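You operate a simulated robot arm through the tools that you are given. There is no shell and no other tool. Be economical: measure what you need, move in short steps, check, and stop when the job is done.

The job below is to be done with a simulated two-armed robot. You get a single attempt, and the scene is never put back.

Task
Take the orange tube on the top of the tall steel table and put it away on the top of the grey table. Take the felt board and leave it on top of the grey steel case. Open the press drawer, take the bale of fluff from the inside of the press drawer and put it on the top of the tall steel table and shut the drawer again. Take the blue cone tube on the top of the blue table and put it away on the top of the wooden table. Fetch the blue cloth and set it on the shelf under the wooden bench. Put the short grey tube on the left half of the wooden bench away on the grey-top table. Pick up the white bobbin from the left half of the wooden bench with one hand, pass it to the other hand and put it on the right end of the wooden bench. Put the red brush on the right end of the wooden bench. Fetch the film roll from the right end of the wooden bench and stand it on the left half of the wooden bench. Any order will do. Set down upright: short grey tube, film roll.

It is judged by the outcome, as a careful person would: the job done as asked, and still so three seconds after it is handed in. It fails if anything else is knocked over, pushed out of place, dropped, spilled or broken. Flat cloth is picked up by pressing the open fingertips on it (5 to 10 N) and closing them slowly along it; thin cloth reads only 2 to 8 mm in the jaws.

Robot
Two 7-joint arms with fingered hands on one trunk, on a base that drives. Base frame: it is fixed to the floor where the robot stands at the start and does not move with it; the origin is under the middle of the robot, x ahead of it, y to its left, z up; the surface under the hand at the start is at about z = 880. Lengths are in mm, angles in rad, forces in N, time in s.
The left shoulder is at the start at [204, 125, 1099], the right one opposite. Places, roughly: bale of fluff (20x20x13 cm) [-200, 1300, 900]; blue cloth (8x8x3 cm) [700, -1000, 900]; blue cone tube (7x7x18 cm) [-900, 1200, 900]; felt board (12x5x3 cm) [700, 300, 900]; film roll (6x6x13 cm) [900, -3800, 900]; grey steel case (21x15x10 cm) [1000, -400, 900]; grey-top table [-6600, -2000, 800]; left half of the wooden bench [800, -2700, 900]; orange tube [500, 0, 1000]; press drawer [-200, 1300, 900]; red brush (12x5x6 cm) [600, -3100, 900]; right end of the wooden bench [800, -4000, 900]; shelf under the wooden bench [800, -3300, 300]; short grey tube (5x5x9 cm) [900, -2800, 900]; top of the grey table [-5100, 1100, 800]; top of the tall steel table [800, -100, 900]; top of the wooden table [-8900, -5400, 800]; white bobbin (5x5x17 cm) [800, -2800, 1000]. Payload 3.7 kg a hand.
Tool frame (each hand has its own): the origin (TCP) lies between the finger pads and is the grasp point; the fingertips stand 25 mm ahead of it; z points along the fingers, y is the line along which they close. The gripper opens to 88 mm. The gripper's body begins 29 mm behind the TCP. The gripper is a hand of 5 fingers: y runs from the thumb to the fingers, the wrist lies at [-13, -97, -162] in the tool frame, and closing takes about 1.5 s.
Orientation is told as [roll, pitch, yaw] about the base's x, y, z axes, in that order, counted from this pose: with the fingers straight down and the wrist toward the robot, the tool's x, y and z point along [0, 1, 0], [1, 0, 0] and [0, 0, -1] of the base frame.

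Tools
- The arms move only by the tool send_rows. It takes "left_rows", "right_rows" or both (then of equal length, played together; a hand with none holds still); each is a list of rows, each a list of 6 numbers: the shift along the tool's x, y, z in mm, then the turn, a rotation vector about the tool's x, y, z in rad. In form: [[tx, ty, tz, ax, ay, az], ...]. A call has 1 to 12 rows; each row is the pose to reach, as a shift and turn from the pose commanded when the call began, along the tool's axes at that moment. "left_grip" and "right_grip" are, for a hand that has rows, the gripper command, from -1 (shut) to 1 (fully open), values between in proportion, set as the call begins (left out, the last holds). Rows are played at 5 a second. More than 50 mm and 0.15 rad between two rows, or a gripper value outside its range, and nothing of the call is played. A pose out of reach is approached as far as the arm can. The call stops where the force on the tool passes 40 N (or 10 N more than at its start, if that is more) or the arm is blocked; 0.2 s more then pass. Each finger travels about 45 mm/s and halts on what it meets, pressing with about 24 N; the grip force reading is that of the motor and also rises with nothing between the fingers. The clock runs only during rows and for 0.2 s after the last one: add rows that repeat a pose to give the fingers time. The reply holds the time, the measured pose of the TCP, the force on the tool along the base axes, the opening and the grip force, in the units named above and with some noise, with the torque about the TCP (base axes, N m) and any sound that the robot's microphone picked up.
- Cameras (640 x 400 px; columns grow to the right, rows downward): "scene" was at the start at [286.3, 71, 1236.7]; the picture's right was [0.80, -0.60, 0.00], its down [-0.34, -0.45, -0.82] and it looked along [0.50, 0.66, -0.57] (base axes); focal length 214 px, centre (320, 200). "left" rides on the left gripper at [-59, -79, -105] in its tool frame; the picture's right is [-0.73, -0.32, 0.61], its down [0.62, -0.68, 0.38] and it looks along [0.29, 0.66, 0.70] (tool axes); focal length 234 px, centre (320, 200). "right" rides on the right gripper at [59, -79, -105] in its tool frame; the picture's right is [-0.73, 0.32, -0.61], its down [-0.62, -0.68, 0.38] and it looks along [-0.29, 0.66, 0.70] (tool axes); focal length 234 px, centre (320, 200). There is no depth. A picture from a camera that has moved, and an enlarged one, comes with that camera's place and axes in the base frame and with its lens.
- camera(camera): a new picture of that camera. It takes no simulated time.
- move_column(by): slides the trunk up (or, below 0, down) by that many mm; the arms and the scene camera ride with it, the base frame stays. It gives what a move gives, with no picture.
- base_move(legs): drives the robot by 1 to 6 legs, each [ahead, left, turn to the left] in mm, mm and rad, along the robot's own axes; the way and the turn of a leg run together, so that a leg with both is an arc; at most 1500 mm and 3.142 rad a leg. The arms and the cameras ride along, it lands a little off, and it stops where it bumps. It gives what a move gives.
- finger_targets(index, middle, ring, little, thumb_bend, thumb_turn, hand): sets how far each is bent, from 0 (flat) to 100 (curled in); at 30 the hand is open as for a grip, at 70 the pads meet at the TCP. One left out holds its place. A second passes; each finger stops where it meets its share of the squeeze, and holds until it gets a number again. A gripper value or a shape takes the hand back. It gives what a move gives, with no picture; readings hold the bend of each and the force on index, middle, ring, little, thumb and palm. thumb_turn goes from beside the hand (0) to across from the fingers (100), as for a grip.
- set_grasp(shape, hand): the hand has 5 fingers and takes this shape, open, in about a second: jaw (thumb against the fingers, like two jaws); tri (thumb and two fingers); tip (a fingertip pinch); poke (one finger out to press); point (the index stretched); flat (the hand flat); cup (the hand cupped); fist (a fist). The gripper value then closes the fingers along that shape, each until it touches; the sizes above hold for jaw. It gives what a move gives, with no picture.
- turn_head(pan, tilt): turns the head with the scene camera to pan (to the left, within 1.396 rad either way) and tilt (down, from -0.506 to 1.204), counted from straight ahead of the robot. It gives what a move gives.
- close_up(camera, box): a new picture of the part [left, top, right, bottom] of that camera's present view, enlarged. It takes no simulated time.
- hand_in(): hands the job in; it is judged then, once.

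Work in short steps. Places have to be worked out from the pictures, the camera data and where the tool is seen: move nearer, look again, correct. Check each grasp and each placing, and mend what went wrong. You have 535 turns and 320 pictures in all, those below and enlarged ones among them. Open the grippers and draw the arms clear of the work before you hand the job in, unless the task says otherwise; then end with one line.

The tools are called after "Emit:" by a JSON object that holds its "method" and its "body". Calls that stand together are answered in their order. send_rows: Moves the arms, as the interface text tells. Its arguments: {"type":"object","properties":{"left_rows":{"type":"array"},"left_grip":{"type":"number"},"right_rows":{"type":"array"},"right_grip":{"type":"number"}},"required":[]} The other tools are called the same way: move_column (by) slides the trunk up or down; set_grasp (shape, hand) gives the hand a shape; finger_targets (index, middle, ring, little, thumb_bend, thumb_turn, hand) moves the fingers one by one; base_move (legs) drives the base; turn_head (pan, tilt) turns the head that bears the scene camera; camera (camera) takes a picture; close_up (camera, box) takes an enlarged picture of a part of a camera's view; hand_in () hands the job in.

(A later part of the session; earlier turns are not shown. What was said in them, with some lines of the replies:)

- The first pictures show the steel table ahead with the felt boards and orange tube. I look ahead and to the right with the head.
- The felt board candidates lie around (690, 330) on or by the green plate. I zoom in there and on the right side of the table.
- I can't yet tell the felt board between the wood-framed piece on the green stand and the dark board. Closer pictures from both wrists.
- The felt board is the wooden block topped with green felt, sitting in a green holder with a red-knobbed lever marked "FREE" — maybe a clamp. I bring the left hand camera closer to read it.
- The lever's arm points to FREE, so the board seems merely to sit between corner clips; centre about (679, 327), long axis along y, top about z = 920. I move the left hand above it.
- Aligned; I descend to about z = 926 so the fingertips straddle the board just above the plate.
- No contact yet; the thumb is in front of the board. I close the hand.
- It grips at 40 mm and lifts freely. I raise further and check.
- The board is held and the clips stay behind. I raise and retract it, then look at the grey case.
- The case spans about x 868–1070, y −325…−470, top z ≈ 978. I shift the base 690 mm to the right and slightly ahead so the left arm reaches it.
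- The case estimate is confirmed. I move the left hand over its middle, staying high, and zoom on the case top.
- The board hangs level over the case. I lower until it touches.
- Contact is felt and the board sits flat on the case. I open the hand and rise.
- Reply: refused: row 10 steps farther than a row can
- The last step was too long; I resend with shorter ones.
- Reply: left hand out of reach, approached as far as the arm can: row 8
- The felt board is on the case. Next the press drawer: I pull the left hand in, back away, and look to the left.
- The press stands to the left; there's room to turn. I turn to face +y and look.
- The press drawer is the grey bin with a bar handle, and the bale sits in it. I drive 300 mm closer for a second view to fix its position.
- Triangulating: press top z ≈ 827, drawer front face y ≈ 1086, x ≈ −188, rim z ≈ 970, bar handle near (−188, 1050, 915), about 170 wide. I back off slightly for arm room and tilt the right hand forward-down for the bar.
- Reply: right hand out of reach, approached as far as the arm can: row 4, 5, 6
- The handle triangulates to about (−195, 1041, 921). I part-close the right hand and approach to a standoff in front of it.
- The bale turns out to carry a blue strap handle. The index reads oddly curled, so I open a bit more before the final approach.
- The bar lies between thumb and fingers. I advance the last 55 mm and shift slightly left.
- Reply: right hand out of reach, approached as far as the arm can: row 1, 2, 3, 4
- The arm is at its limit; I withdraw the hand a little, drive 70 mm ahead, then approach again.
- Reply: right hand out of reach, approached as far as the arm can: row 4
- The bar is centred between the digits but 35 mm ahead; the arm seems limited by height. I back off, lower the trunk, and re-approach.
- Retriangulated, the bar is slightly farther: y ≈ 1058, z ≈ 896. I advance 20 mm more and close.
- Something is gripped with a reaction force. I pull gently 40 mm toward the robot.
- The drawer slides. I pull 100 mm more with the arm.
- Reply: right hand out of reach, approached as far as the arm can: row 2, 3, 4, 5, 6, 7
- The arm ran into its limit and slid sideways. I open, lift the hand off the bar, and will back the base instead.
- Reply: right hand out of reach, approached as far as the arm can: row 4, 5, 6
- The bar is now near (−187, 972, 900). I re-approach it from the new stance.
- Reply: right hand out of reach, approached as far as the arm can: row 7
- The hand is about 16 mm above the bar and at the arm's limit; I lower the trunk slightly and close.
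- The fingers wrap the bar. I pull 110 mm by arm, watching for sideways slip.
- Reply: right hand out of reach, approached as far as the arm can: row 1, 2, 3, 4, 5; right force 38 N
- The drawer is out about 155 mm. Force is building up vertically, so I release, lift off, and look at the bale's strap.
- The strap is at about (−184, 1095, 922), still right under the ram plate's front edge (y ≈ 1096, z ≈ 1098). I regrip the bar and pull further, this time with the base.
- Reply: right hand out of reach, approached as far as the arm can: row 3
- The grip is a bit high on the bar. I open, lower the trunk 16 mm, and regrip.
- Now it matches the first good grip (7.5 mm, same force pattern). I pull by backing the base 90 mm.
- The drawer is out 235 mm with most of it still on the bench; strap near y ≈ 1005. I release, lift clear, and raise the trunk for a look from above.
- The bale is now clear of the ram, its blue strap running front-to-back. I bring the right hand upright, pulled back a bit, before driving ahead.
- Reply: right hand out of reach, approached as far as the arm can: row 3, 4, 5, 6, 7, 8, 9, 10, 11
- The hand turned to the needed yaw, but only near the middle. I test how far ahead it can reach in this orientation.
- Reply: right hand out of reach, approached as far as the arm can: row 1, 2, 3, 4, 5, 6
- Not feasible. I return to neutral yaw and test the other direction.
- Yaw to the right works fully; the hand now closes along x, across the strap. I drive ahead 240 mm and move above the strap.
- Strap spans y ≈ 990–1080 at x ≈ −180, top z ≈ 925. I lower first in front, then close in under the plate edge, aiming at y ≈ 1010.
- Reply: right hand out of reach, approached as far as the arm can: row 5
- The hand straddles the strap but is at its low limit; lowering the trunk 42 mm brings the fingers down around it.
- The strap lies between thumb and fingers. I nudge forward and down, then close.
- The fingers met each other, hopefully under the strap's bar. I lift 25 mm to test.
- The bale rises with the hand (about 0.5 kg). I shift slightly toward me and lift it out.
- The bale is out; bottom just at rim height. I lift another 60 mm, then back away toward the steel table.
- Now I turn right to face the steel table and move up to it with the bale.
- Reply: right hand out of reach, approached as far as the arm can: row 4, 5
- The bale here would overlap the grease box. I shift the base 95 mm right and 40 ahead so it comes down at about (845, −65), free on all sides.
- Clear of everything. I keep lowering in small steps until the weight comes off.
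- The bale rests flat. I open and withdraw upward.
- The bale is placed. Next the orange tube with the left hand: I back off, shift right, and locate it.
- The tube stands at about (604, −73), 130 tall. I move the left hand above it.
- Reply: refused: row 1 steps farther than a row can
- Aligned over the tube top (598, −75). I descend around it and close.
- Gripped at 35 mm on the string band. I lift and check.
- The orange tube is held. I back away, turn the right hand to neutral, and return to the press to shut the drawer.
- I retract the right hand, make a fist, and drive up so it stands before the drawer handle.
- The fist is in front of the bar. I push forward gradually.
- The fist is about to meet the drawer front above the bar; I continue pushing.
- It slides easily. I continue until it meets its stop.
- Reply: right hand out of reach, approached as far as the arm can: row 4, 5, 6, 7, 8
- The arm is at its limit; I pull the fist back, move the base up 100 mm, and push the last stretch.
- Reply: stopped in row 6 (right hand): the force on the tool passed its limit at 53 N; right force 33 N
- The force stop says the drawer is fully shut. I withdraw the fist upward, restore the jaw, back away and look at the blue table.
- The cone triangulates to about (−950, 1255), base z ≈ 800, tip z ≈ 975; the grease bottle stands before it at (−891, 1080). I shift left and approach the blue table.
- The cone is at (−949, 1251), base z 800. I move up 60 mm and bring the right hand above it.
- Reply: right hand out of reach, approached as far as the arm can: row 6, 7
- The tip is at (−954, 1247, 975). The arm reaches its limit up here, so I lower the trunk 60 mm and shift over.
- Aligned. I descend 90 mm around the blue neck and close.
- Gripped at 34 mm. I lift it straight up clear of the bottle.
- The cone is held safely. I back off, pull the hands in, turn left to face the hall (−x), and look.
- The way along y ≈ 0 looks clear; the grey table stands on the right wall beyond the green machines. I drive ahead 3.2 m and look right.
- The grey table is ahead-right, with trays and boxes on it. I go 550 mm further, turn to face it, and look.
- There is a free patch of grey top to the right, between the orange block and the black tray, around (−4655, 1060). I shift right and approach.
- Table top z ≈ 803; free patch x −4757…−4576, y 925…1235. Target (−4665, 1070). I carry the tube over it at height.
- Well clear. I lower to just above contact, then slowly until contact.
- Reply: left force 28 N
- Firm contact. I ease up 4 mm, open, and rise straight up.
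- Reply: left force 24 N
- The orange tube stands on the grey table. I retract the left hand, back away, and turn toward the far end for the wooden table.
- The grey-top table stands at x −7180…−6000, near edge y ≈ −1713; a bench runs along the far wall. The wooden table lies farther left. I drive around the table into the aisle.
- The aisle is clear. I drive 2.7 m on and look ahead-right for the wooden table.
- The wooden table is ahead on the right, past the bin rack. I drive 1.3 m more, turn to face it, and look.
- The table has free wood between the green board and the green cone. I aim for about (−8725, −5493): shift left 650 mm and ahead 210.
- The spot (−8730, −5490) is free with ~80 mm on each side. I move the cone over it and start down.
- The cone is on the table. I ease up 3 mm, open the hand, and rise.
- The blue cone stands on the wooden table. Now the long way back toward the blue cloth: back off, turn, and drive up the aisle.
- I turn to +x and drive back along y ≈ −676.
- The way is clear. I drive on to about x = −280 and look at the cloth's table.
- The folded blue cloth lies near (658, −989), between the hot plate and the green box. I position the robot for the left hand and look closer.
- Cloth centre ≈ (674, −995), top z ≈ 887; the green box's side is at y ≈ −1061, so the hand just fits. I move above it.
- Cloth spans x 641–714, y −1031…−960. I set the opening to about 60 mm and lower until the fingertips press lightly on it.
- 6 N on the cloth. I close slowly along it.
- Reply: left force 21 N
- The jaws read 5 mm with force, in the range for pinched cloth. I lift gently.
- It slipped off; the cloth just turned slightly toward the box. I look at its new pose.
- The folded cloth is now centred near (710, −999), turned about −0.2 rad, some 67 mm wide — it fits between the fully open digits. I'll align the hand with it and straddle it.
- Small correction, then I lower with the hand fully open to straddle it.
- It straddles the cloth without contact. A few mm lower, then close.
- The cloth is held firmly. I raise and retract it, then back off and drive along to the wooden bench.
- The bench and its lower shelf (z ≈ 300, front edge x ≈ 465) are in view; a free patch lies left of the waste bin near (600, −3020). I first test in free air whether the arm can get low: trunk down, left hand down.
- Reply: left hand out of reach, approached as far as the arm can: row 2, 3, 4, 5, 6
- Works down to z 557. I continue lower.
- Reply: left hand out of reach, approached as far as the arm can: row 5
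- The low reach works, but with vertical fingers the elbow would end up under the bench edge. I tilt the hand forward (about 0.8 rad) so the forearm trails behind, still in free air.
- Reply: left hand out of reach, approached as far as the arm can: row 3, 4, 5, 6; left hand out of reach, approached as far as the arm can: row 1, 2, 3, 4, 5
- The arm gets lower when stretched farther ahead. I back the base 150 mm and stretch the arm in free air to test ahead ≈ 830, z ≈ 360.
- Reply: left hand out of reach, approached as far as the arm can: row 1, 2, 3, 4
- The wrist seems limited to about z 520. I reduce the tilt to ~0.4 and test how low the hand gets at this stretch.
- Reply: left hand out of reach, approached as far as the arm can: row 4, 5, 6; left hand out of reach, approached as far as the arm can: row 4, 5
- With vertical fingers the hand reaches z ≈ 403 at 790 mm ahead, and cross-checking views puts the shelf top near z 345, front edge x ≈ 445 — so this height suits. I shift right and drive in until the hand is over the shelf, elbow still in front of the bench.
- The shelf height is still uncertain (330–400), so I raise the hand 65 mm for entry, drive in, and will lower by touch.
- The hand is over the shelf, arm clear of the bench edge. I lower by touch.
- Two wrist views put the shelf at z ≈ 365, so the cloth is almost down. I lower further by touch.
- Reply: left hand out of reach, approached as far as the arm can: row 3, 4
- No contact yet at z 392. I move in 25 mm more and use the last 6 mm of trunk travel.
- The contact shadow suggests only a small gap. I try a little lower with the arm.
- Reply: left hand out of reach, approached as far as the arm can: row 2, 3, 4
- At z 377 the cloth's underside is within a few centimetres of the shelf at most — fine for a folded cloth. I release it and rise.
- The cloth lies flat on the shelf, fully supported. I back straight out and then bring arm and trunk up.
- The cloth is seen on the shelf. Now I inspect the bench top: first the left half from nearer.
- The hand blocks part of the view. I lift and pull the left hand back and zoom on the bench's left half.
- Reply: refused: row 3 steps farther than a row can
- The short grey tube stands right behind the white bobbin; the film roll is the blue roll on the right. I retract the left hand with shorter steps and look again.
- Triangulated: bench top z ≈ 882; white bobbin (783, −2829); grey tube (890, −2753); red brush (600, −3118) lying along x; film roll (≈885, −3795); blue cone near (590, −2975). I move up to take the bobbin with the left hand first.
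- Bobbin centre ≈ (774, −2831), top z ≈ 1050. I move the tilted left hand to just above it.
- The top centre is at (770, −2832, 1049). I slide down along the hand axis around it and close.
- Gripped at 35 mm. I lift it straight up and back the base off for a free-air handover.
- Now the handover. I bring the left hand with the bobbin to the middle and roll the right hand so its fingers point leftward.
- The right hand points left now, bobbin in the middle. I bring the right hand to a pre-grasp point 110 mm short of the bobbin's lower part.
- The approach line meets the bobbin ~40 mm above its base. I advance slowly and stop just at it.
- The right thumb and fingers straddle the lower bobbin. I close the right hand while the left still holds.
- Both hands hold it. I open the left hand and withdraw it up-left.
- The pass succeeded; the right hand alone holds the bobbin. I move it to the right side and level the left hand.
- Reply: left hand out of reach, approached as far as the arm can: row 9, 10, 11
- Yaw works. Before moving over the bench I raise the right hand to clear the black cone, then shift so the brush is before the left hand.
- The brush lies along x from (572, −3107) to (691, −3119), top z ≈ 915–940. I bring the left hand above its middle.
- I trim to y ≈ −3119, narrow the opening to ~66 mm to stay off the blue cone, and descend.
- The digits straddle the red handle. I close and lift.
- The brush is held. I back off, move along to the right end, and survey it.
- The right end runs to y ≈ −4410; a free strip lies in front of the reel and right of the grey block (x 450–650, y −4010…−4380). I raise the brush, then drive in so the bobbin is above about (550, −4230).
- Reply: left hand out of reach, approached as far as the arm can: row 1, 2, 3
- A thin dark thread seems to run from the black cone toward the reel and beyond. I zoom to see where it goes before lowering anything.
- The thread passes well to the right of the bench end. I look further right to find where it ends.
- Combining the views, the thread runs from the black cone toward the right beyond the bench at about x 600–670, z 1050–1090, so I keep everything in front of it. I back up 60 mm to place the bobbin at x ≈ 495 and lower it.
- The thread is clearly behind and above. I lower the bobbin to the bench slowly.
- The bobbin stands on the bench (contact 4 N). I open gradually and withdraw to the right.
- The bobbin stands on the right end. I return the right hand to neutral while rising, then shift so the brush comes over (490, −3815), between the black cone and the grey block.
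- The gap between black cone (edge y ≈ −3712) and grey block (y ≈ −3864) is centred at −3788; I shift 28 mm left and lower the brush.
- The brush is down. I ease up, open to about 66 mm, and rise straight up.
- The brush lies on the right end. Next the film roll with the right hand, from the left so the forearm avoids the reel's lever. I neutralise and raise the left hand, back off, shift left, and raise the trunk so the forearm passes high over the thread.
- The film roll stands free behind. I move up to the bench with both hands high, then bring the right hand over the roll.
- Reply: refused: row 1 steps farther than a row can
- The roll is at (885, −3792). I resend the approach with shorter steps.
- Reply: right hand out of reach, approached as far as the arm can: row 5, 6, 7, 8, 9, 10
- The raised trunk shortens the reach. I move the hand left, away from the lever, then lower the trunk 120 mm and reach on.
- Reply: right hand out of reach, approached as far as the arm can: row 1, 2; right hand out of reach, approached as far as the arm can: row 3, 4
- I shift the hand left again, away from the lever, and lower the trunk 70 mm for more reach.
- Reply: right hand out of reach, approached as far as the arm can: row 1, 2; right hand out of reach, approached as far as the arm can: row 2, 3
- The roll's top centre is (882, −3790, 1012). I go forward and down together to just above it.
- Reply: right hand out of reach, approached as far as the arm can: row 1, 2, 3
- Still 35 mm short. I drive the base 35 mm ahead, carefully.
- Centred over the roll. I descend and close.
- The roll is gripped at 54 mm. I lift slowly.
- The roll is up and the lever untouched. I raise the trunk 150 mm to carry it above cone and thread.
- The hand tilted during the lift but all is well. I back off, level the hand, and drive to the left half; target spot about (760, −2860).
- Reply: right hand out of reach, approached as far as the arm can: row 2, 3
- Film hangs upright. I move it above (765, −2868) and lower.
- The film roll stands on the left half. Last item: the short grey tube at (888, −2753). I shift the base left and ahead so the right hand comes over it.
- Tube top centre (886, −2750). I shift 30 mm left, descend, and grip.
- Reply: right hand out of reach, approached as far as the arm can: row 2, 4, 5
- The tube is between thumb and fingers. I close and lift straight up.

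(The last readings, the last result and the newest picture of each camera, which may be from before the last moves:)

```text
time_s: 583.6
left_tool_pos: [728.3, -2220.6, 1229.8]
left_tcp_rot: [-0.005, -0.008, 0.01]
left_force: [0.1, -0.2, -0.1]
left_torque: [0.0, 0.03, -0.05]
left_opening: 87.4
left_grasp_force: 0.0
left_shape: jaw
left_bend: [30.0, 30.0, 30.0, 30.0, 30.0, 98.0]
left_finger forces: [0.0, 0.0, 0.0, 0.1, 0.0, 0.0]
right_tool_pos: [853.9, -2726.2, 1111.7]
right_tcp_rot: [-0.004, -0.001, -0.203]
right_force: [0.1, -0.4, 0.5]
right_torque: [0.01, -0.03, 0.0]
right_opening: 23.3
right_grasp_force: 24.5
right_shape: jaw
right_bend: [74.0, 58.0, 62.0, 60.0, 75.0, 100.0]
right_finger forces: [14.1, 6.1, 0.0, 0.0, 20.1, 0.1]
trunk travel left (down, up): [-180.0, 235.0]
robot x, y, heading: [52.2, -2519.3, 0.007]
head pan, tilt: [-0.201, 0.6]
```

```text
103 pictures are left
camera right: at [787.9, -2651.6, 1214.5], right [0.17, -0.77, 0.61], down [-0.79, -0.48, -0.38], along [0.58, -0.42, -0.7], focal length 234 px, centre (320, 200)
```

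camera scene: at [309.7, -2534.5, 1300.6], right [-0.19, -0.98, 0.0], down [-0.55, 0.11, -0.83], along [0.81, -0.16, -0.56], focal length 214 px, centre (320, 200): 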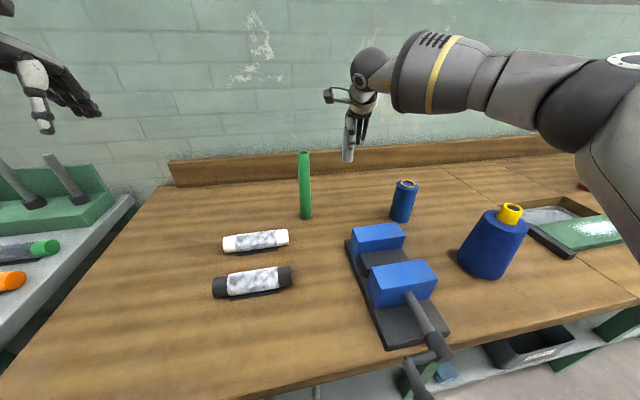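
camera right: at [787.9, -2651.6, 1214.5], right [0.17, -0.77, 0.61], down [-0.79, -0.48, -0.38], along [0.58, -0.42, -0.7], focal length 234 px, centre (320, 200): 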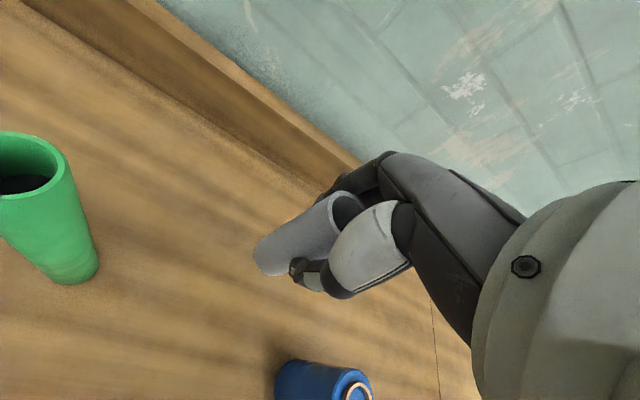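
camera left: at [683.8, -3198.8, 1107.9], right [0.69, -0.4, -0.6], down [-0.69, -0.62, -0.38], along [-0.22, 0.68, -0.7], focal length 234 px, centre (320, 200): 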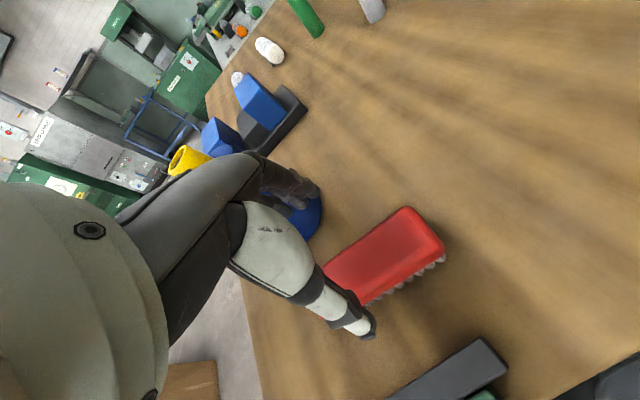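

The tube is held. I retrace the known free lane: back off, strafe to y ≈ −670, and drive backward along −x.

Emit:
{"method": "base_move", "body": {"legs": [[-500, 0, 0], [0, 1400, 0], [0, 450, 0], [-1500, 0, 0], [-1500, 0, 0], [-1500, 0, 0]]}}

Emit:
{"method": "base_move", "body": {"legs": [[-1450, 0, 0], [0, 0, -1.57]]}}

Emit:
{"method": "turn_head", "body": {"pan": 0.0, "tilt": 0.5}}

Emit:
{"method": "camera", "body": {"camera": "scene"}}

```text
time_s: 623.4
left_tool_pos: [-4229.7, -385.8, 1227.6]
left_tcp_rot: [-0.006, -0.008, 0.015]
left_force: [0.4, 0.1, -0.4]
left_torque: [-0.01, 0.0, 0.03]
left_opening: 87.8
left_grasp_force: 0.0
left_shape: jaw
left_bend: [30.0, 30.0, 30.0, 30.0, 30.0, 98.0]
left_finger forces: [0.1, 0.0, 0.0, 0.0, 0.0, 0.0]
right_tool_pos: [-4102.2, -891.8, 1108.5]
right_tcp_rot: [-0.001, 0.002, -0.199]
right_force: [0.0, 1.0, -0.3]
right_torque: [0.01, -0.04, 0.02]
right_opening: 23.2
right_grasp_force: 24.0
right_shape: jaw
right_bend: [74.0, 58.0, 62.0, 60.0, 75.0, 100.0]
right_finger forces: [13.9, 6.0, 0.0, 0.0, 20.0, 0.1]
trunk travel left (down, up): [-180.0, 235.0]
robot x, y, heading: [-4906.9, -687.1, 0.013]
head pan, tilt: [-0.201, 0.6]
```

```text
time_s: 634.4
left_tool_pos: [-6042.9, -1385.7, 1227.1]
left_tcp_rot: [-0.006, -0.008, -1.562]
left_force: [1.1, 0.0, 0.4]
left_torque: [0.03, -0.01, -0.01]
left_opening: 87.8
left_grasp_force: 0.1
left_shape: jaw
left_bend: [30.0, 30.0, 30.0, 30.0, 30.0, 98.0]
left_finger forces: [0.1, 0.0, 0.1, 0.1, 0.0, 0.0]
right_tool_pos: [-6550.1, -1508.9, 1109.9]
right_tcp_rot: [-0.001, 0.003, -1.776]
right_force: [0.0, 0.2, 0.3]
right_torque: [-0.01, 0.02, -0.01]
right_opening: 23.4
right_grasp_force: 23.8
right_shape: jaw
right_bend: [74.0, 59.0, 62.0, 60.0, 75.0, 100.0]
right_finger forces: [14.0, 6.1, 0.1, 0.1, 19.6, 0.0]
trunk travel left (down, up): [-180.0, 235.0]
robot x, y, heading: [-6343.9, -707.5, -1.566]
head pan, tilt: [-0.201, 0.6]
```

```text
time_s: 635.1
left_tool_pos: [-6043.5, -1386.4, 1228.0]
left_tcp_rot: [-0.005, -0.009, -1.563]
left_force: [-0.4, -0.2, -0.4]
left_torque: [0.02, 0.0, 0.01]
left_opening: 87.6
left_grasp_force: 0.1
left_shape: jaw
left_bend: [30.0, 30.0, 30.0, 30.0, 30.0, 98.0]
left_finger forces: [0.1, 0.1, 0.0, 0.0, 0.0, 0.1]
right_tool_pos: [-6549.7, -1509.5, 1108.8]
right_tcp_rot: [-0.001, 0.003, -1.774]
right_force: [-0.3, 0.1, 0.7]
right_torque: [0.02, 0.02, 0.03]
right_opening: 23.1
right_grasp_force: 24.2
right_shape: jaw
right_bend: [74.0, 59.0, 62.0, 60.0, 75.0, 100.0]
right_finger forces: [14.0, 6.1, 0.1, 0.0, 19.5, 0.0]
trunk travel left (down, up): [-180.0, 235.0]
robot x, y, heading: [-6340.9, -706.4, -1.566]
head pan, tilt: [0.0, 0.499]
```

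```text
102 pictures are left
camera scene: at [-6339.9, -970.0, 1309.4], right [-1.0, 0.0, 0.0], down [0.0, 0.48, -0.88], along [0.0, -0.88, -0.48], focal length 214 px, centre (320, 200)
```

scene: 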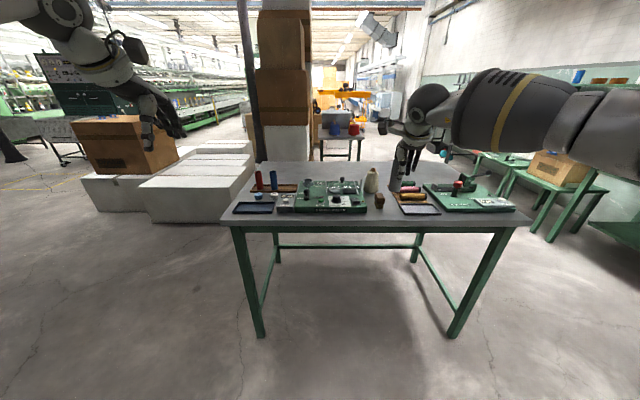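

I see the grey-top table ahead. I zoom in for a free spot.

Emit:
{"method": "close_up", "body": {"camera": "scene", "box": [210, 140, 540, 240]}}

```text
1.94 times, centred on (375, 190) of scene
camera zoom: at [-6339.9, -970.0, 1309.4], right [-1.0, 0.0, 0.0], down [0.0, 0.48, -0.88], along [0.0, -0.88, -0.48], focal length 416 px, centre (213, 219)
```

zoom: 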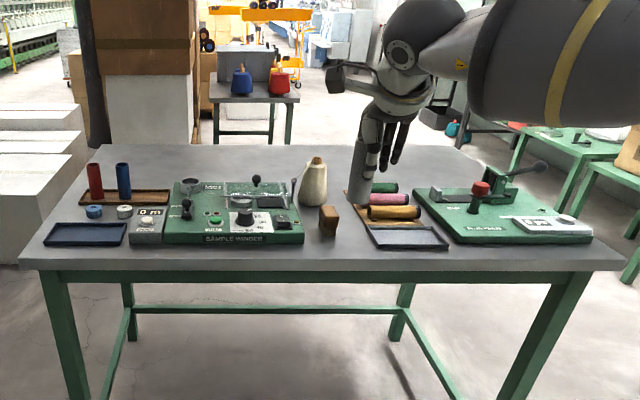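

The front part is crowded, but the back half of the table is free. I'll reach it from the west aisle: strafe right, drive down the aisle, and turn to face east.

Emit:
{"method": "base_move", "body": {"legs": [[0, -1310, 0], [1330, 0, 0]]}}

Emit:
{"method": "turn_head", "body": {"pan": 0.9, "tilt": 0.5}}

Emit:
{"method": "camera", "body": {"camera": "scene"}}

```text
time_s: 653.3
left_tool_pos: [-7325.9, -2722.1, 1226.9]
left_tcp_rot: [-0.004, -0.009, -1.54]
left_force: [-0.3, 0.3, 0.1]
left_torque: [0.0, -0.02, -0.03]
left_opening: 87.8
left_grasp_force: 0.2
left_shape: jaw
left_bend: [30.0, 30.0, 30.0, 30.0, 30.0, 98.0]
left_finger forces: [0.1, 0.0, 0.0, 0.1, 0.0, 0.0]
right_tool_pos: [-7830.6, -2857.5, 1109.7]
right_tcp_rot: [-0.002, 0.0, -1.754]
right_force: [-0.5, -0.1, 0.1]
right_torque: [0.0, 0.02, 0.0]
right_opening: 23.5
right_grasp_force: 24.5
right_shape: jaw
right_bend: [74.0, 59.0, 62.0, 60.0, 75.0, 100.0]
right_finger forces: [14.0, 6.2, 0.0, 0.0, 19.6, 0.0]
trunk travel left (down, up): [-180.0, 235.0]
robot x, y, heading: [-7638.7, -2048.7, -1.552]
head pan, tilt: [0.0, 0.499]
```

```text
time_s: 654.5
left_tool_pos: [-7326.2, -2722.3, 1227.3]
left_tcp_rot: [-0.005, -0.009, -1.541]
left_force: [0.5, -0.5, 0.1]
left_torque: [-0.05, -0.02, 0.02]
left_opening: 87.8
left_grasp_force: 0.0
left_shape: jaw
left_bend: [30.0, 30.0, 30.0, 30.0, 30.0, 98.0]
left_finger forces: [0.0, 0.0, 0.0, 0.0, 0.1, 0.0]
right_tool_pos: [-7829.5, -2857.2, 1109.3]
right_tcp_rot: [-0.001, 0.002, -1.754]
right_force: [0.2, 0.1, -0.5]
right_torque: [0.03, -0.03, -0.02]
right_opening: 23.2
right_grasp_force: 24.0
right_shape: jaw
right_bend: [74.0, 59.0, 62.0, 60.0, 75.0, 100.0]
right_finger forces: [13.9, 6.1, 0.0, 0.0, 19.5, 0.0]
trunk travel left (down, up): [-180.0, 235.0]
robot x, y, heading: [-7636.9, -2050.6, -1.542]
head pan, tilt: [0.901, 0.499]
```

```text
100 pictures are left
camera scene: at [-7561.6, -2277.1, 1309.4], right [-0.6, -0.8, 0.0], down [-0.38, 0.29, -0.88], along [0.7, -0.53, -0.48], focal length 214 px, centre (320, 200)
```

scene: 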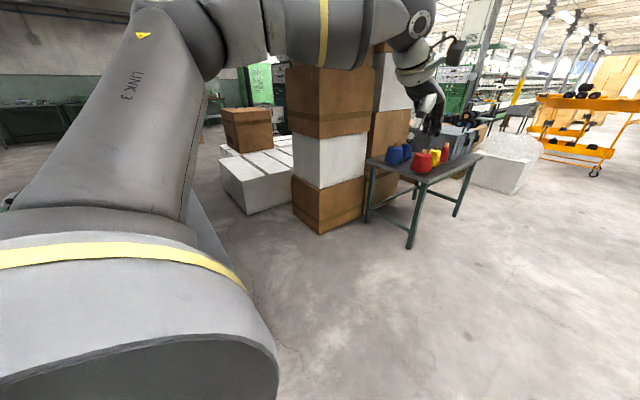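

The floor south of the table is free too. I turn left to face the table's west end.

Emit:
{"method": "base_move", "body": {"legs": [[0, 0, 1.545]]}}

Emit:
{"method": "turn_head", "body": {"pan": -0.15, "tilt": 0.6}}

Emit:
{"method": "camera", "body": {"camera": "scene"}}

```text
time_s: 658.6
left_tool_pos: [-6957.8, -1757.2, 1226.7]
left_tcp_rot: [-0.005, -0.009, 0.002]
left_force: [0.7, 0.4, 1.1]
left_torque: [0.0, -0.02, 0.0]
left_opening: 87.8
left_grasp_force: 0.0
left_shape: jaw
left_bend: [30.0, 30.0, 30.0, 30.0, 30.0, 98.0]
left_finger forces: [0.0, 0.0, 0.0, 0.0, 0.0, 0.0]
right_tool_pos: [-6837.2, -2263.7, 1109.7]
right_tcp_rot: [-0.001, 0.003, -0.212]
right_force: [-1.2, -0.2, -0.4]
right_torque: [0.01, 0.03, 0.0]
right_opening: 23.2
right_grasp_force: 24.1
right_shape: jaw
right_bend: [74.0, 59.0, 62.0, 60.0, 76.0, 100.0]
right_finger forces: [13.9, 6.2, 0.1, 0.0, 19.4, 0.0]
trunk travel left (down, up): [-180.0, 235.0]
robot x, y, heading: [-7635.7, -2050.3, -0.002]
head pan, tilt: [0.901, 0.499]
```

```text
time_s: 659.9
left_tool_pos: [-6956.7, -1759.1, 1227.5]
left_tcp_rot: [-0.006, -0.011, 0.003]
left_force: [0.2, 0.2, -0.4]
left_torque: [-0.03, -0.03, -0.02]
left_opening: 87.7
left_grasp_force: 0.1
left_shape: jaw
left_bend: [30.0, 30.0, 30.0, 30.0, 30.0, 98.0]
left_finger forces: [0.0, 0.0, 0.1, 0.0, 0.0, 0.0]
right_tool_pos: [-6836.8, -2265.0, 1109.2]
right_tcp_rot: [-0.003, 0.001, -0.21]
right_force: [-0.5, -0.3, -1.1]
right_torque: [0.02, 0.0, 0.02]
right_opening: 23.2
right_grasp_force: 24.2
right_shape: jaw
right_bend: [74.0, 59.0, 62.0, 60.0, 76.0, 100.0]
right_finger forces: [13.8, 6.1, 0.0, 0.1, 19.3, 0.1]
trunk travel left (down, up): [-180.0, 235.0]
robot x, y, heading: [-7639.2, -2048.0, 0.002]
head pan, tilt: [-0.15, 0.6]
```

```text
99 pictures are left
camera scene: at [-7378.4, -2063.3, 1300.3], right [-0.15, -0.99, 0.0], down [-0.56, 0.09, -0.83], along [0.82, -0.12, -0.56], focal length 214 px, centre (320, 200)
```

scene: 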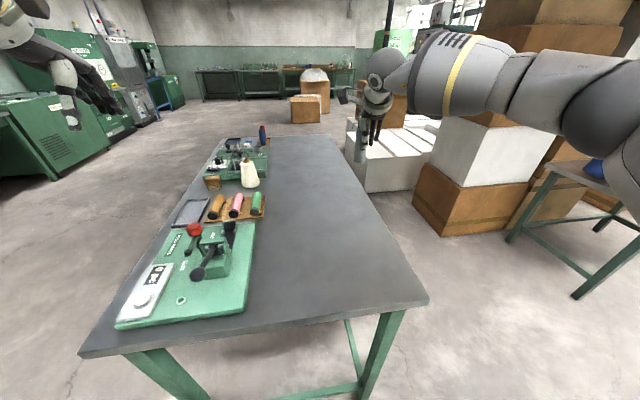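

The southern strip of the top (y −1960…−2380) is free. I place the tube at about (−6877, −2190): move over and lower.

Emit:
{"method": "send_rows", "body": {"right_rows": [[22, -18, 25, 0, 0, 0], [44, -36, 55, 0, 0, 0], [65, -55, 90, 0, 0, 0], [65, -55, 135, 0, 0, 0], [65, -55, 180, 0, 0, 0], [65, -55, 200, 0, 0, 0]]}}

Emit:
{"method": "camera", "body": {"camera": "right"}}

Emit:
{"method": "camera", "body": {"camera": "scene"}}

```text
time_s: 661.3
left_tool_pos: [-6958.0, -1757.9, 1228.6]
left_tcp_rot: [-0.003, -0.01, 0.002]
left_force: [0.4, 0.0, -0.3]
left_torque: [0.02, 0.0, 0.02]
left_opening: 87.7
left_grasp_force: 0.2
left_shape: jaw
left_bend: [30.0, 30.0, 30.0, 30.0, 30.0, 98.0]
left_finger forces: [0.0, 0.0, 0.0, 0.0, 0.0, 0.0]
right_tool_pos: [-6885.6, -2200.2, 914.4]
right_tcp_rot: [-0.001, -0.004, -0.211]
right_force: [-0.1, -0.3, 0.1]
right_torque: [-0.01, -0.05, 0.04]
right_opening: 23.2
right_grasp_force: 23.8
right_shape: jaw
right_bend: [74.0, 59.0, 62.0, 60.0, 76.0, 100.0]
right_finger forces: [14.3, 6.8, 0.0, 0.0, 19.9, 0.0]
right hand out of reach, approached as far as the arm can: row 5, 6
trunk travel left (down, up): [-180.0, 235.0]
robot x, y, heading: [-7638.8, -2050.3, 0.001]
head pan, tilt: [-0.15, 0.6]
```

```text
98 pictures are left
camera right: at [-6951.1, -2125.8, 1017.9], right [0.16, -0.78, 0.61], down [-0.8, -0.47, -0.38], along [0.58, -0.42, -0.7], focal length 234 px, centre (320, 200)
```

right: 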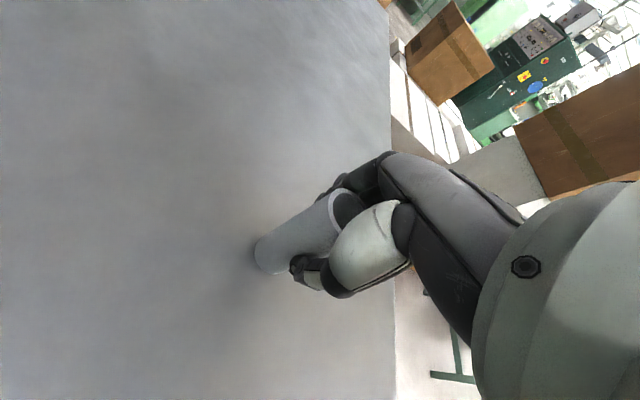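

```text
97 pictures are left
camera scene: at [-7379.2, -2063.3, 1300.6], right [-0.15, -0.99, 0.0], down [-0.56, 0.09, -0.83], along [0.82, -0.13, -0.56], focal length 214 px, centre (320, 200)
```

scene: 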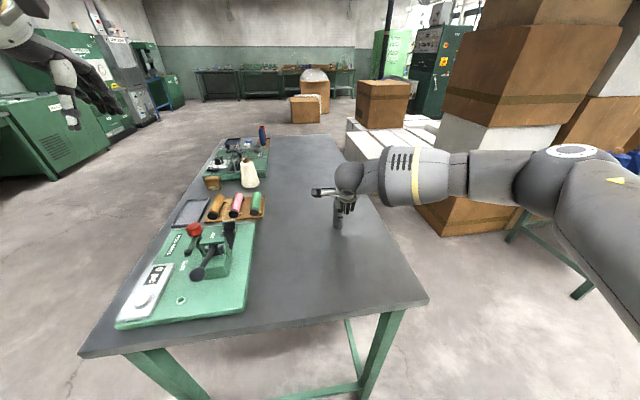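

The arm is near its low limit here; I lower the trunk in steps instead, watching the force.

Emit:
{"method": "move_column", "body": {"by": -35}}

Emit:
{"method": "close_up", "body": {"camera": "scene", "box": [270, 140, 430, 280]}}

```text
time_s: 661.9
left_tool_pos: [-6951.7, -1759.1, 1195.3]
left_tcp_rot: [-0.005, 0.007, 0.001]
left_force: [-0.2, -0.5, 0.1]
left_torque: [-0.03, -0.02, 0.0]
left_opening: 87.6
left_grasp_force: 0.1
left_shape: jaw
left_bend: [30.0, 30.0, 30.0, 30.0, 30.0, 98.0]
left_finger forces: [0.0, 0.0, 0.1, 0.0, 0.0, 0.0]
right_tool_pos: [-6880.1, -2201.8, 889.9]
right_tcp_rot: [0.002, -0.007, -0.22]
right_force: [2.7, -3.3, 16.8]
right_torque: [0.06, -0.25, -0.07]
right_opening: 16.6
right_grasp_force: 23.6
right_shape: jaw
right_bend: [75.0, 73.0, 62.0, 60.0, 84.0, 100.0]
right_finger forces: [9.1, 0.0, 0.0, 0.0, 8.5, 19.5]
trunk travel left (down, up): [-155.0, 260.0]
robot x, y, heading: [-7640.2, -2050.9, -0.005]
head pan, tilt: [-0.15, 0.6]
stopped: the force on the tool passed its limit at 48 N (the readings are from after the stop); the commanded pose is now the measured one
```

```text
2.86 times, centred on (350, 210) of scene
camera zoom: at [-7350.9, -2064.0, 1271.8], right [-0.15, -0.99, 0.0], down [-0.56, 0.09, -0.83], along [0.82, -0.13, -0.56], focal length 613 px, centre (234, 171)
```

zoom: 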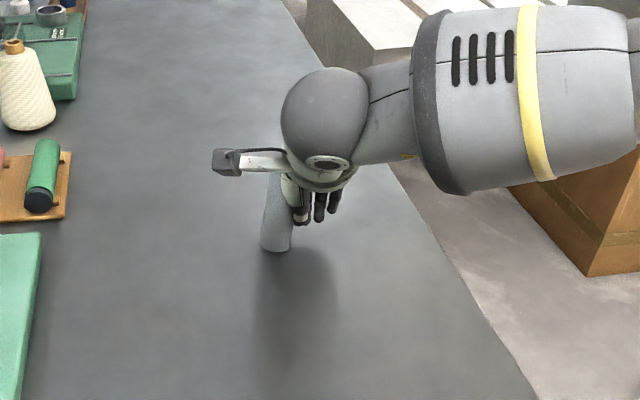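

The tabletop is higher than I assumed (z ≈ 850) and the tube slid up into the palm, but it still stands nearly upright. I look from the wrist before releasing pressure.

Emit:
{"method": "camera", "body": {"camera": "right"}}

Emit:
{"method": "close_up", "body": {"camera": "scene", "box": [310, 170, 370, 230]}}

```text
95 pictures are left
camera right: at [-6945.5, -2126.5, 993.4], right [0.15, -0.78, 0.61], down [-0.8, -0.46, -0.39], along [0.58, -0.42, -0.69], focal length 234 px, centre (320, 200)
```

right: 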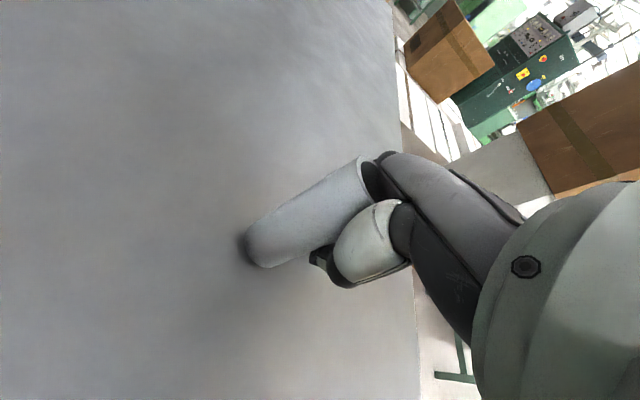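

```text
6.67 times, centred on (340, 200) of scene
camera zoom: at [-7350.9, -2064.0, 1271.8], right [-0.15, -0.99, 0.0], down [-0.56, 0.09, -0.83], along [0.82, -0.13, -0.56], focal length 1430 px, centre (187, 200)
```

zoom: 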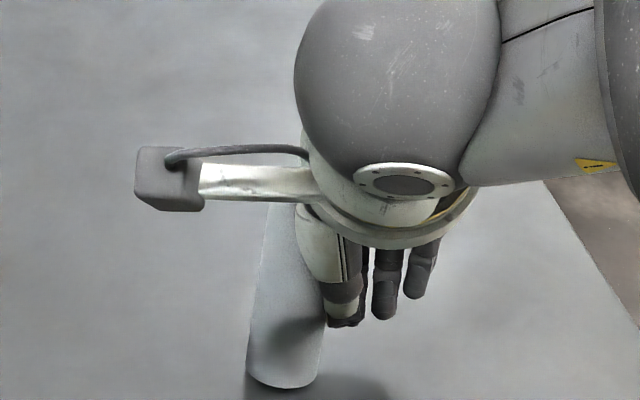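

The tube leans only about 3° with its base flat on the table, held under the palm. I open the hand first, then raise it.

Emit:
{"method": "send_rows", "body": {"right_rows": [[0, 0, 0, 0, 0, 0], [0, 0, 0, 0, 0, 0], [0, 0, 0, 0, 0, 0]], "right_grip": 0.3}}

Emit:
{"method": "close_up", "body": {"camera": "scene", "box": [310, 170, 370, 230]}}

```text
time_s: 662.7
left_tool_pos: [-6956.6, -1757.5, 1197.6]
left_tcp_rot: [-0.006, 0.005, 0.002]
left_force: [1.1, -0.5, -0.3]
left_torque: [0.02, -0.01, 0.04]
left_opening: 87.7
left_grasp_force: 0.1
left_shape: jaw
left_bend: [30.0, 30.0, 30.0, 30.0, 30.0, 98.0]
left_finger forces: [0.0, 0.0, 0.0, 0.0, 0.0, 0.1]
right_tool_pos: [-6881.5, -2199.1, 889.9]
right_tcp_rot: [0.002, -0.005, -0.214]
right_force: [2.0, -0.4, 18.1]
right_torque: [0.17, -0.2, -0.04]
right_opening: 56.9
right_grasp_force: 0.1
right_shape: jaw
right_bend: [28.0, 39.0, 36.0, 36.0, 62.0, 100.0]
right_finger forces: [2.8, 0.1, 0.0, 0.0, 0.0, 16.7]
trunk travel left (down, up): [-155.0, 260.0]
robot x, y, heading: [-7640.3, -2050.7, -0.005]
head pan, tilt: [-0.15, 0.6]
```

```text
6.67 times, centred on (340, 200) of scene
camera zoom: at [-7353.5, -2063.3, 1273.1], right [-0.15, -0.99, 0.0], down [-0.56, 0.09, -0.83], along [0.82, -0.13, -0.56], focal length 1430 px, centre (187, 200)
```

zoom: 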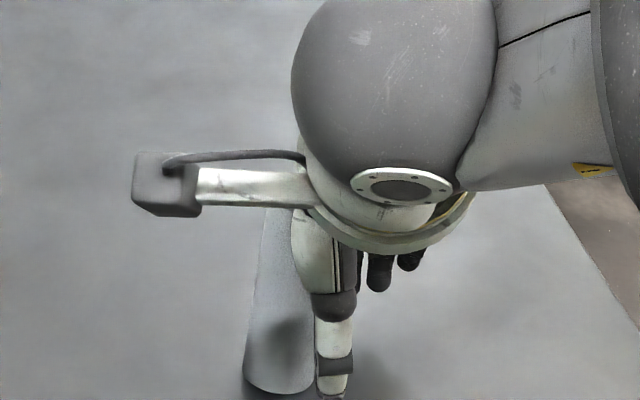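

Still held under the palm. I raise the hand slowly and watch the tube.

Emit:
{"method": "send_rows", "body": {"right_rows": [[0, 0, -3, 0, 0, 0], [0, 0, -6, 0, 0, 0], [0, 0, -10, 0, 0, 0], [0, 0, -14, 0, 0, 0]]}}

Emit:
{"method": "close_up", "body": {"camera": "scene", "box": [310, 160, 370, 230]}}

Emit:
{"method": "camera", "body": {"camera": "right"}}

```text
time_s: 663.7
left_tool_pos: [-6953.3, -1760.1, 1195.9]
left_tcp_rot: [-0.006, 0.005, 0.003]
left_force: [-0.9, 0.4, -0.2]
left_torque: [-0.05, -0.01, 0.01]
left_opening: 87.6
left_grasp_force: 0.1
left_shape: jaw
left_bend: [30.0, 30.0, 30.0, 30.0, 30.0, 98.0]
left_finger forces: [0.0, 0.0, 0.0, 0.0, 0.0, 0.1]
right_tool_pos: [-6884.4, -2200.1, 899.6]
right_tcp_rot: [-0.001, 0.0, -0.215]
right_force: [-0.4, -0.7, -0.2]
right_torque: [0.02, -0.01, 0.02]
right_opening: 57.0
right_grasp_force: 0.0
right_shape: jaw
right_bend: [28.0, 39.0, 36.0, 36.0, 62.0, 100.0]
right_finger forces: [0.0, 0.0, 0.0, 0.1, 0.0, 0.1]
trunk travel left (down, up): [-155.0, 260.0]
robot x, y, heading: [-7635.2, -2048.9, -0.01]
head pan, tilt: [-0.15, 0.6]
```

```text
5.71 times, centred on (340, 195) of scene
camera zoom: at [-7351.6, -2063.6, 1272.4], right [-0.15, -0.99, 0.0], down [-0.56, 0.09, -0.83], along [0.82, -0.13, -0.56], focal length 1226 px, centre (206, 229)
```

zoom: 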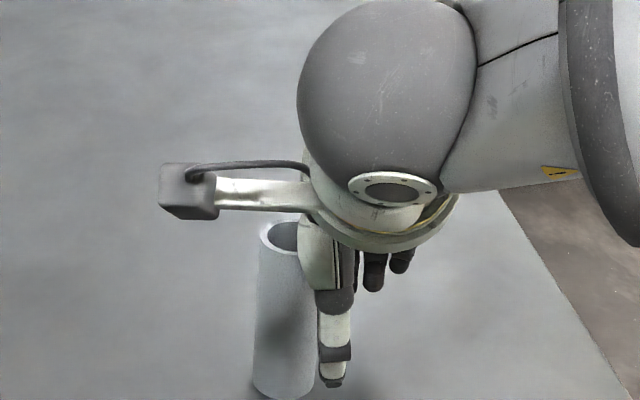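

```text
91 pictures are left
camera right: at [-6947.8, -2124.9, 1003.9], right [0.16, -0.78, 0.61], down [-0.8, -0.46, -0.38], along [0.58, -0.42, -0.7], focal length 234 px, centre (320, 200)
```

right: 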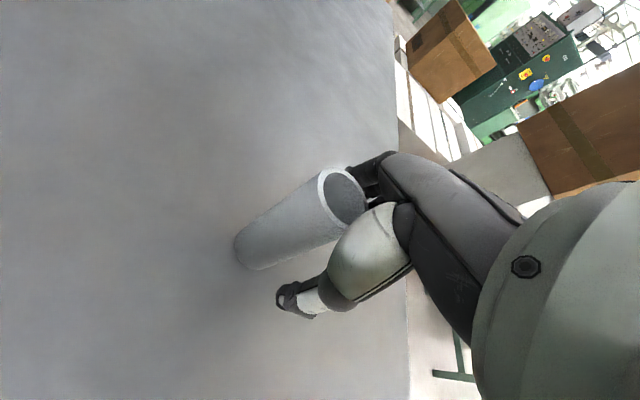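

The tube stands upright by itself. I open fully and rise straight up.

Emit:
{"method": "send_rows", "body": {"right_rows": [[0, 0, 0, 0, 0, 0], [0, 0, 0, 0, 0, 0], [0, 0, 0, 0, 0, 0], [0, 0, -20, 0, 0, 0], [0, 0, -55, 0, 0, 0], [0, 0, -95, 0, 0, 0], [0, 0, -140, 0, 0, 0], [0, 0, -185, 0, 0, 0]], "right_grip": 1}}

Emit:
{"method": "camera", "body": {"camera": "scene"}}

```text
time_s: 665.5
left_tool_pos: [-6953.8, -1758.8, 1196.6]
left_tcp_rot: [-0.004, 0.003, 0.003]
left_force: [0.0, -0.1, -0.3]
left_torque: [0.01, -0.03, 0.02]
left_opening: 87.7
left_grasp_force: 0.0
left_shape: jaw
left_bend: [30.0, 30.0, 30.0, 30.0, 30.0, 98.0]
left_finger forces: [0.1, 0.0, 0.1, 0.1, 0.1, 0.0]
right_tool_pos: [-6884.9, -2199.1, 1086.3]
right_tcp_rot: [0.0, -0.001, -0.214]
right_force: [-0.1, -0.4, 0.7]
right_torque: [0.0, 0.02, 0.0]
right_opening: 87.6
right_grasp_force: 0.1
right_shape: jaw
right_bend: [30.0, 30.0, 30.0, 30.0, 30.0, 98.0]
right_finger forces: [0.0, 0.0, 0.1, 0.0, 0.0, 0.0]
trunk travel left (down, up): [-155.0, 260.0]
robot x, y, heading: [-7637.8, -2051.5, -0.001]
head pan, tilt: [-0.15, 0.6]
```

```text
90 pictures are left
camera scene: at [-7352.2, -2063.5, 1272.7], right [-0.15, -0.99, 0.0], down [-0.56, 0.09, -0.83], along [0.82, -0.13, -0.56], focal length 214 px, centre (320, 200)
```

scene: 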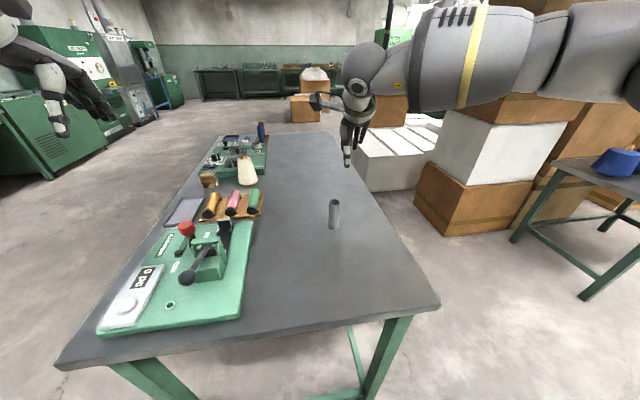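

The grey tube stands upright on the grey-top table. I back the robot clear and take a final look.

Emit:
{"method": "base_move", "body": {"legs": [[-280, 0, 0]]}}

Emit:
{"method": "close_up", "body": {"camera": "scene", "box": [200, 100, 440, 280]}}

```text
time_s: 667.4
left_tool_pos: [-7224.9, -1760.0, 1195.8]
left_tcp_rot: [-0.004, 0.006, -0.003]
left_force: [0.3, 0.1, -0.7]
left_torque: [0.0, 0.04, -0.02]
left_opening: 87.8
left_grasp_force: 0.0
left_shape: jaw
left_bend: [30.0, 30.0, 30.0, 30.0, 30.0, 98.0]
left_finger forces: [0.0, 0.0, 0.0, 0.0, 0.0, 0.0]
right_tool_pos: [-7158.8, -2202.4, 1085.2]
right_tcp_rot: [0.0, -0.001, -0.219]
right_force: [-0.6, 0.3, -0.4]
right_torque: [-0.06, 0.01, 0.02]
right_opening: 87.8
right_grasp_force: 0.0
right_shape: jaw
right_bend: [30.0, 30.0, 30.0, 30.0, 30.0, 98.0]
right_finger forces: [0.0, 0.1, 0.1, 0.0, 0.1, 0.0]
trunk travel left (down, up): [-155.0, 260.0]
robot x, y, heading: [-7911.3, -2046.6, -0.004]
head pan, tilt: [-0.15, 0.6]
```

```text
2.22 times, centred on (320, 190) of scene
camera zoom: at [-7626.1, -2063.6, 1272.4], right [-0.16, -0.99, 0.0], down [-0.56, 0.09, -0.83], along [0.81, -0.13, -0.56], focal length 477 px, centre (320, 222)
```

zoom: 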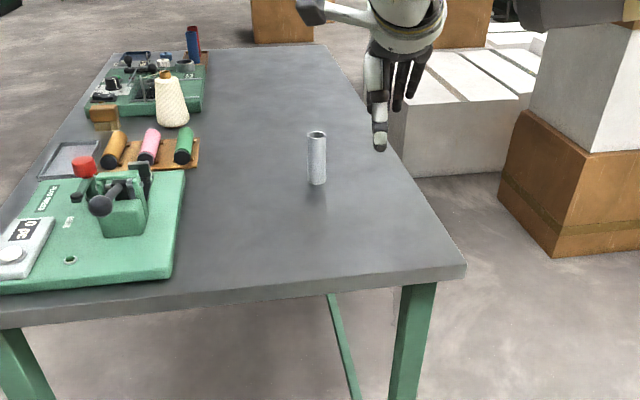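

Both hands are open and clear and everything is in place, so I hand in the job.

Emit:
{"method": "hand_in", "body": {}}

```text
The job is handed in.
```

I carried out every step of the job and handed it in with both hands open and clear; each item was seen in its place when I set it down, and the press drawer was pushed shut until it hit its stop.
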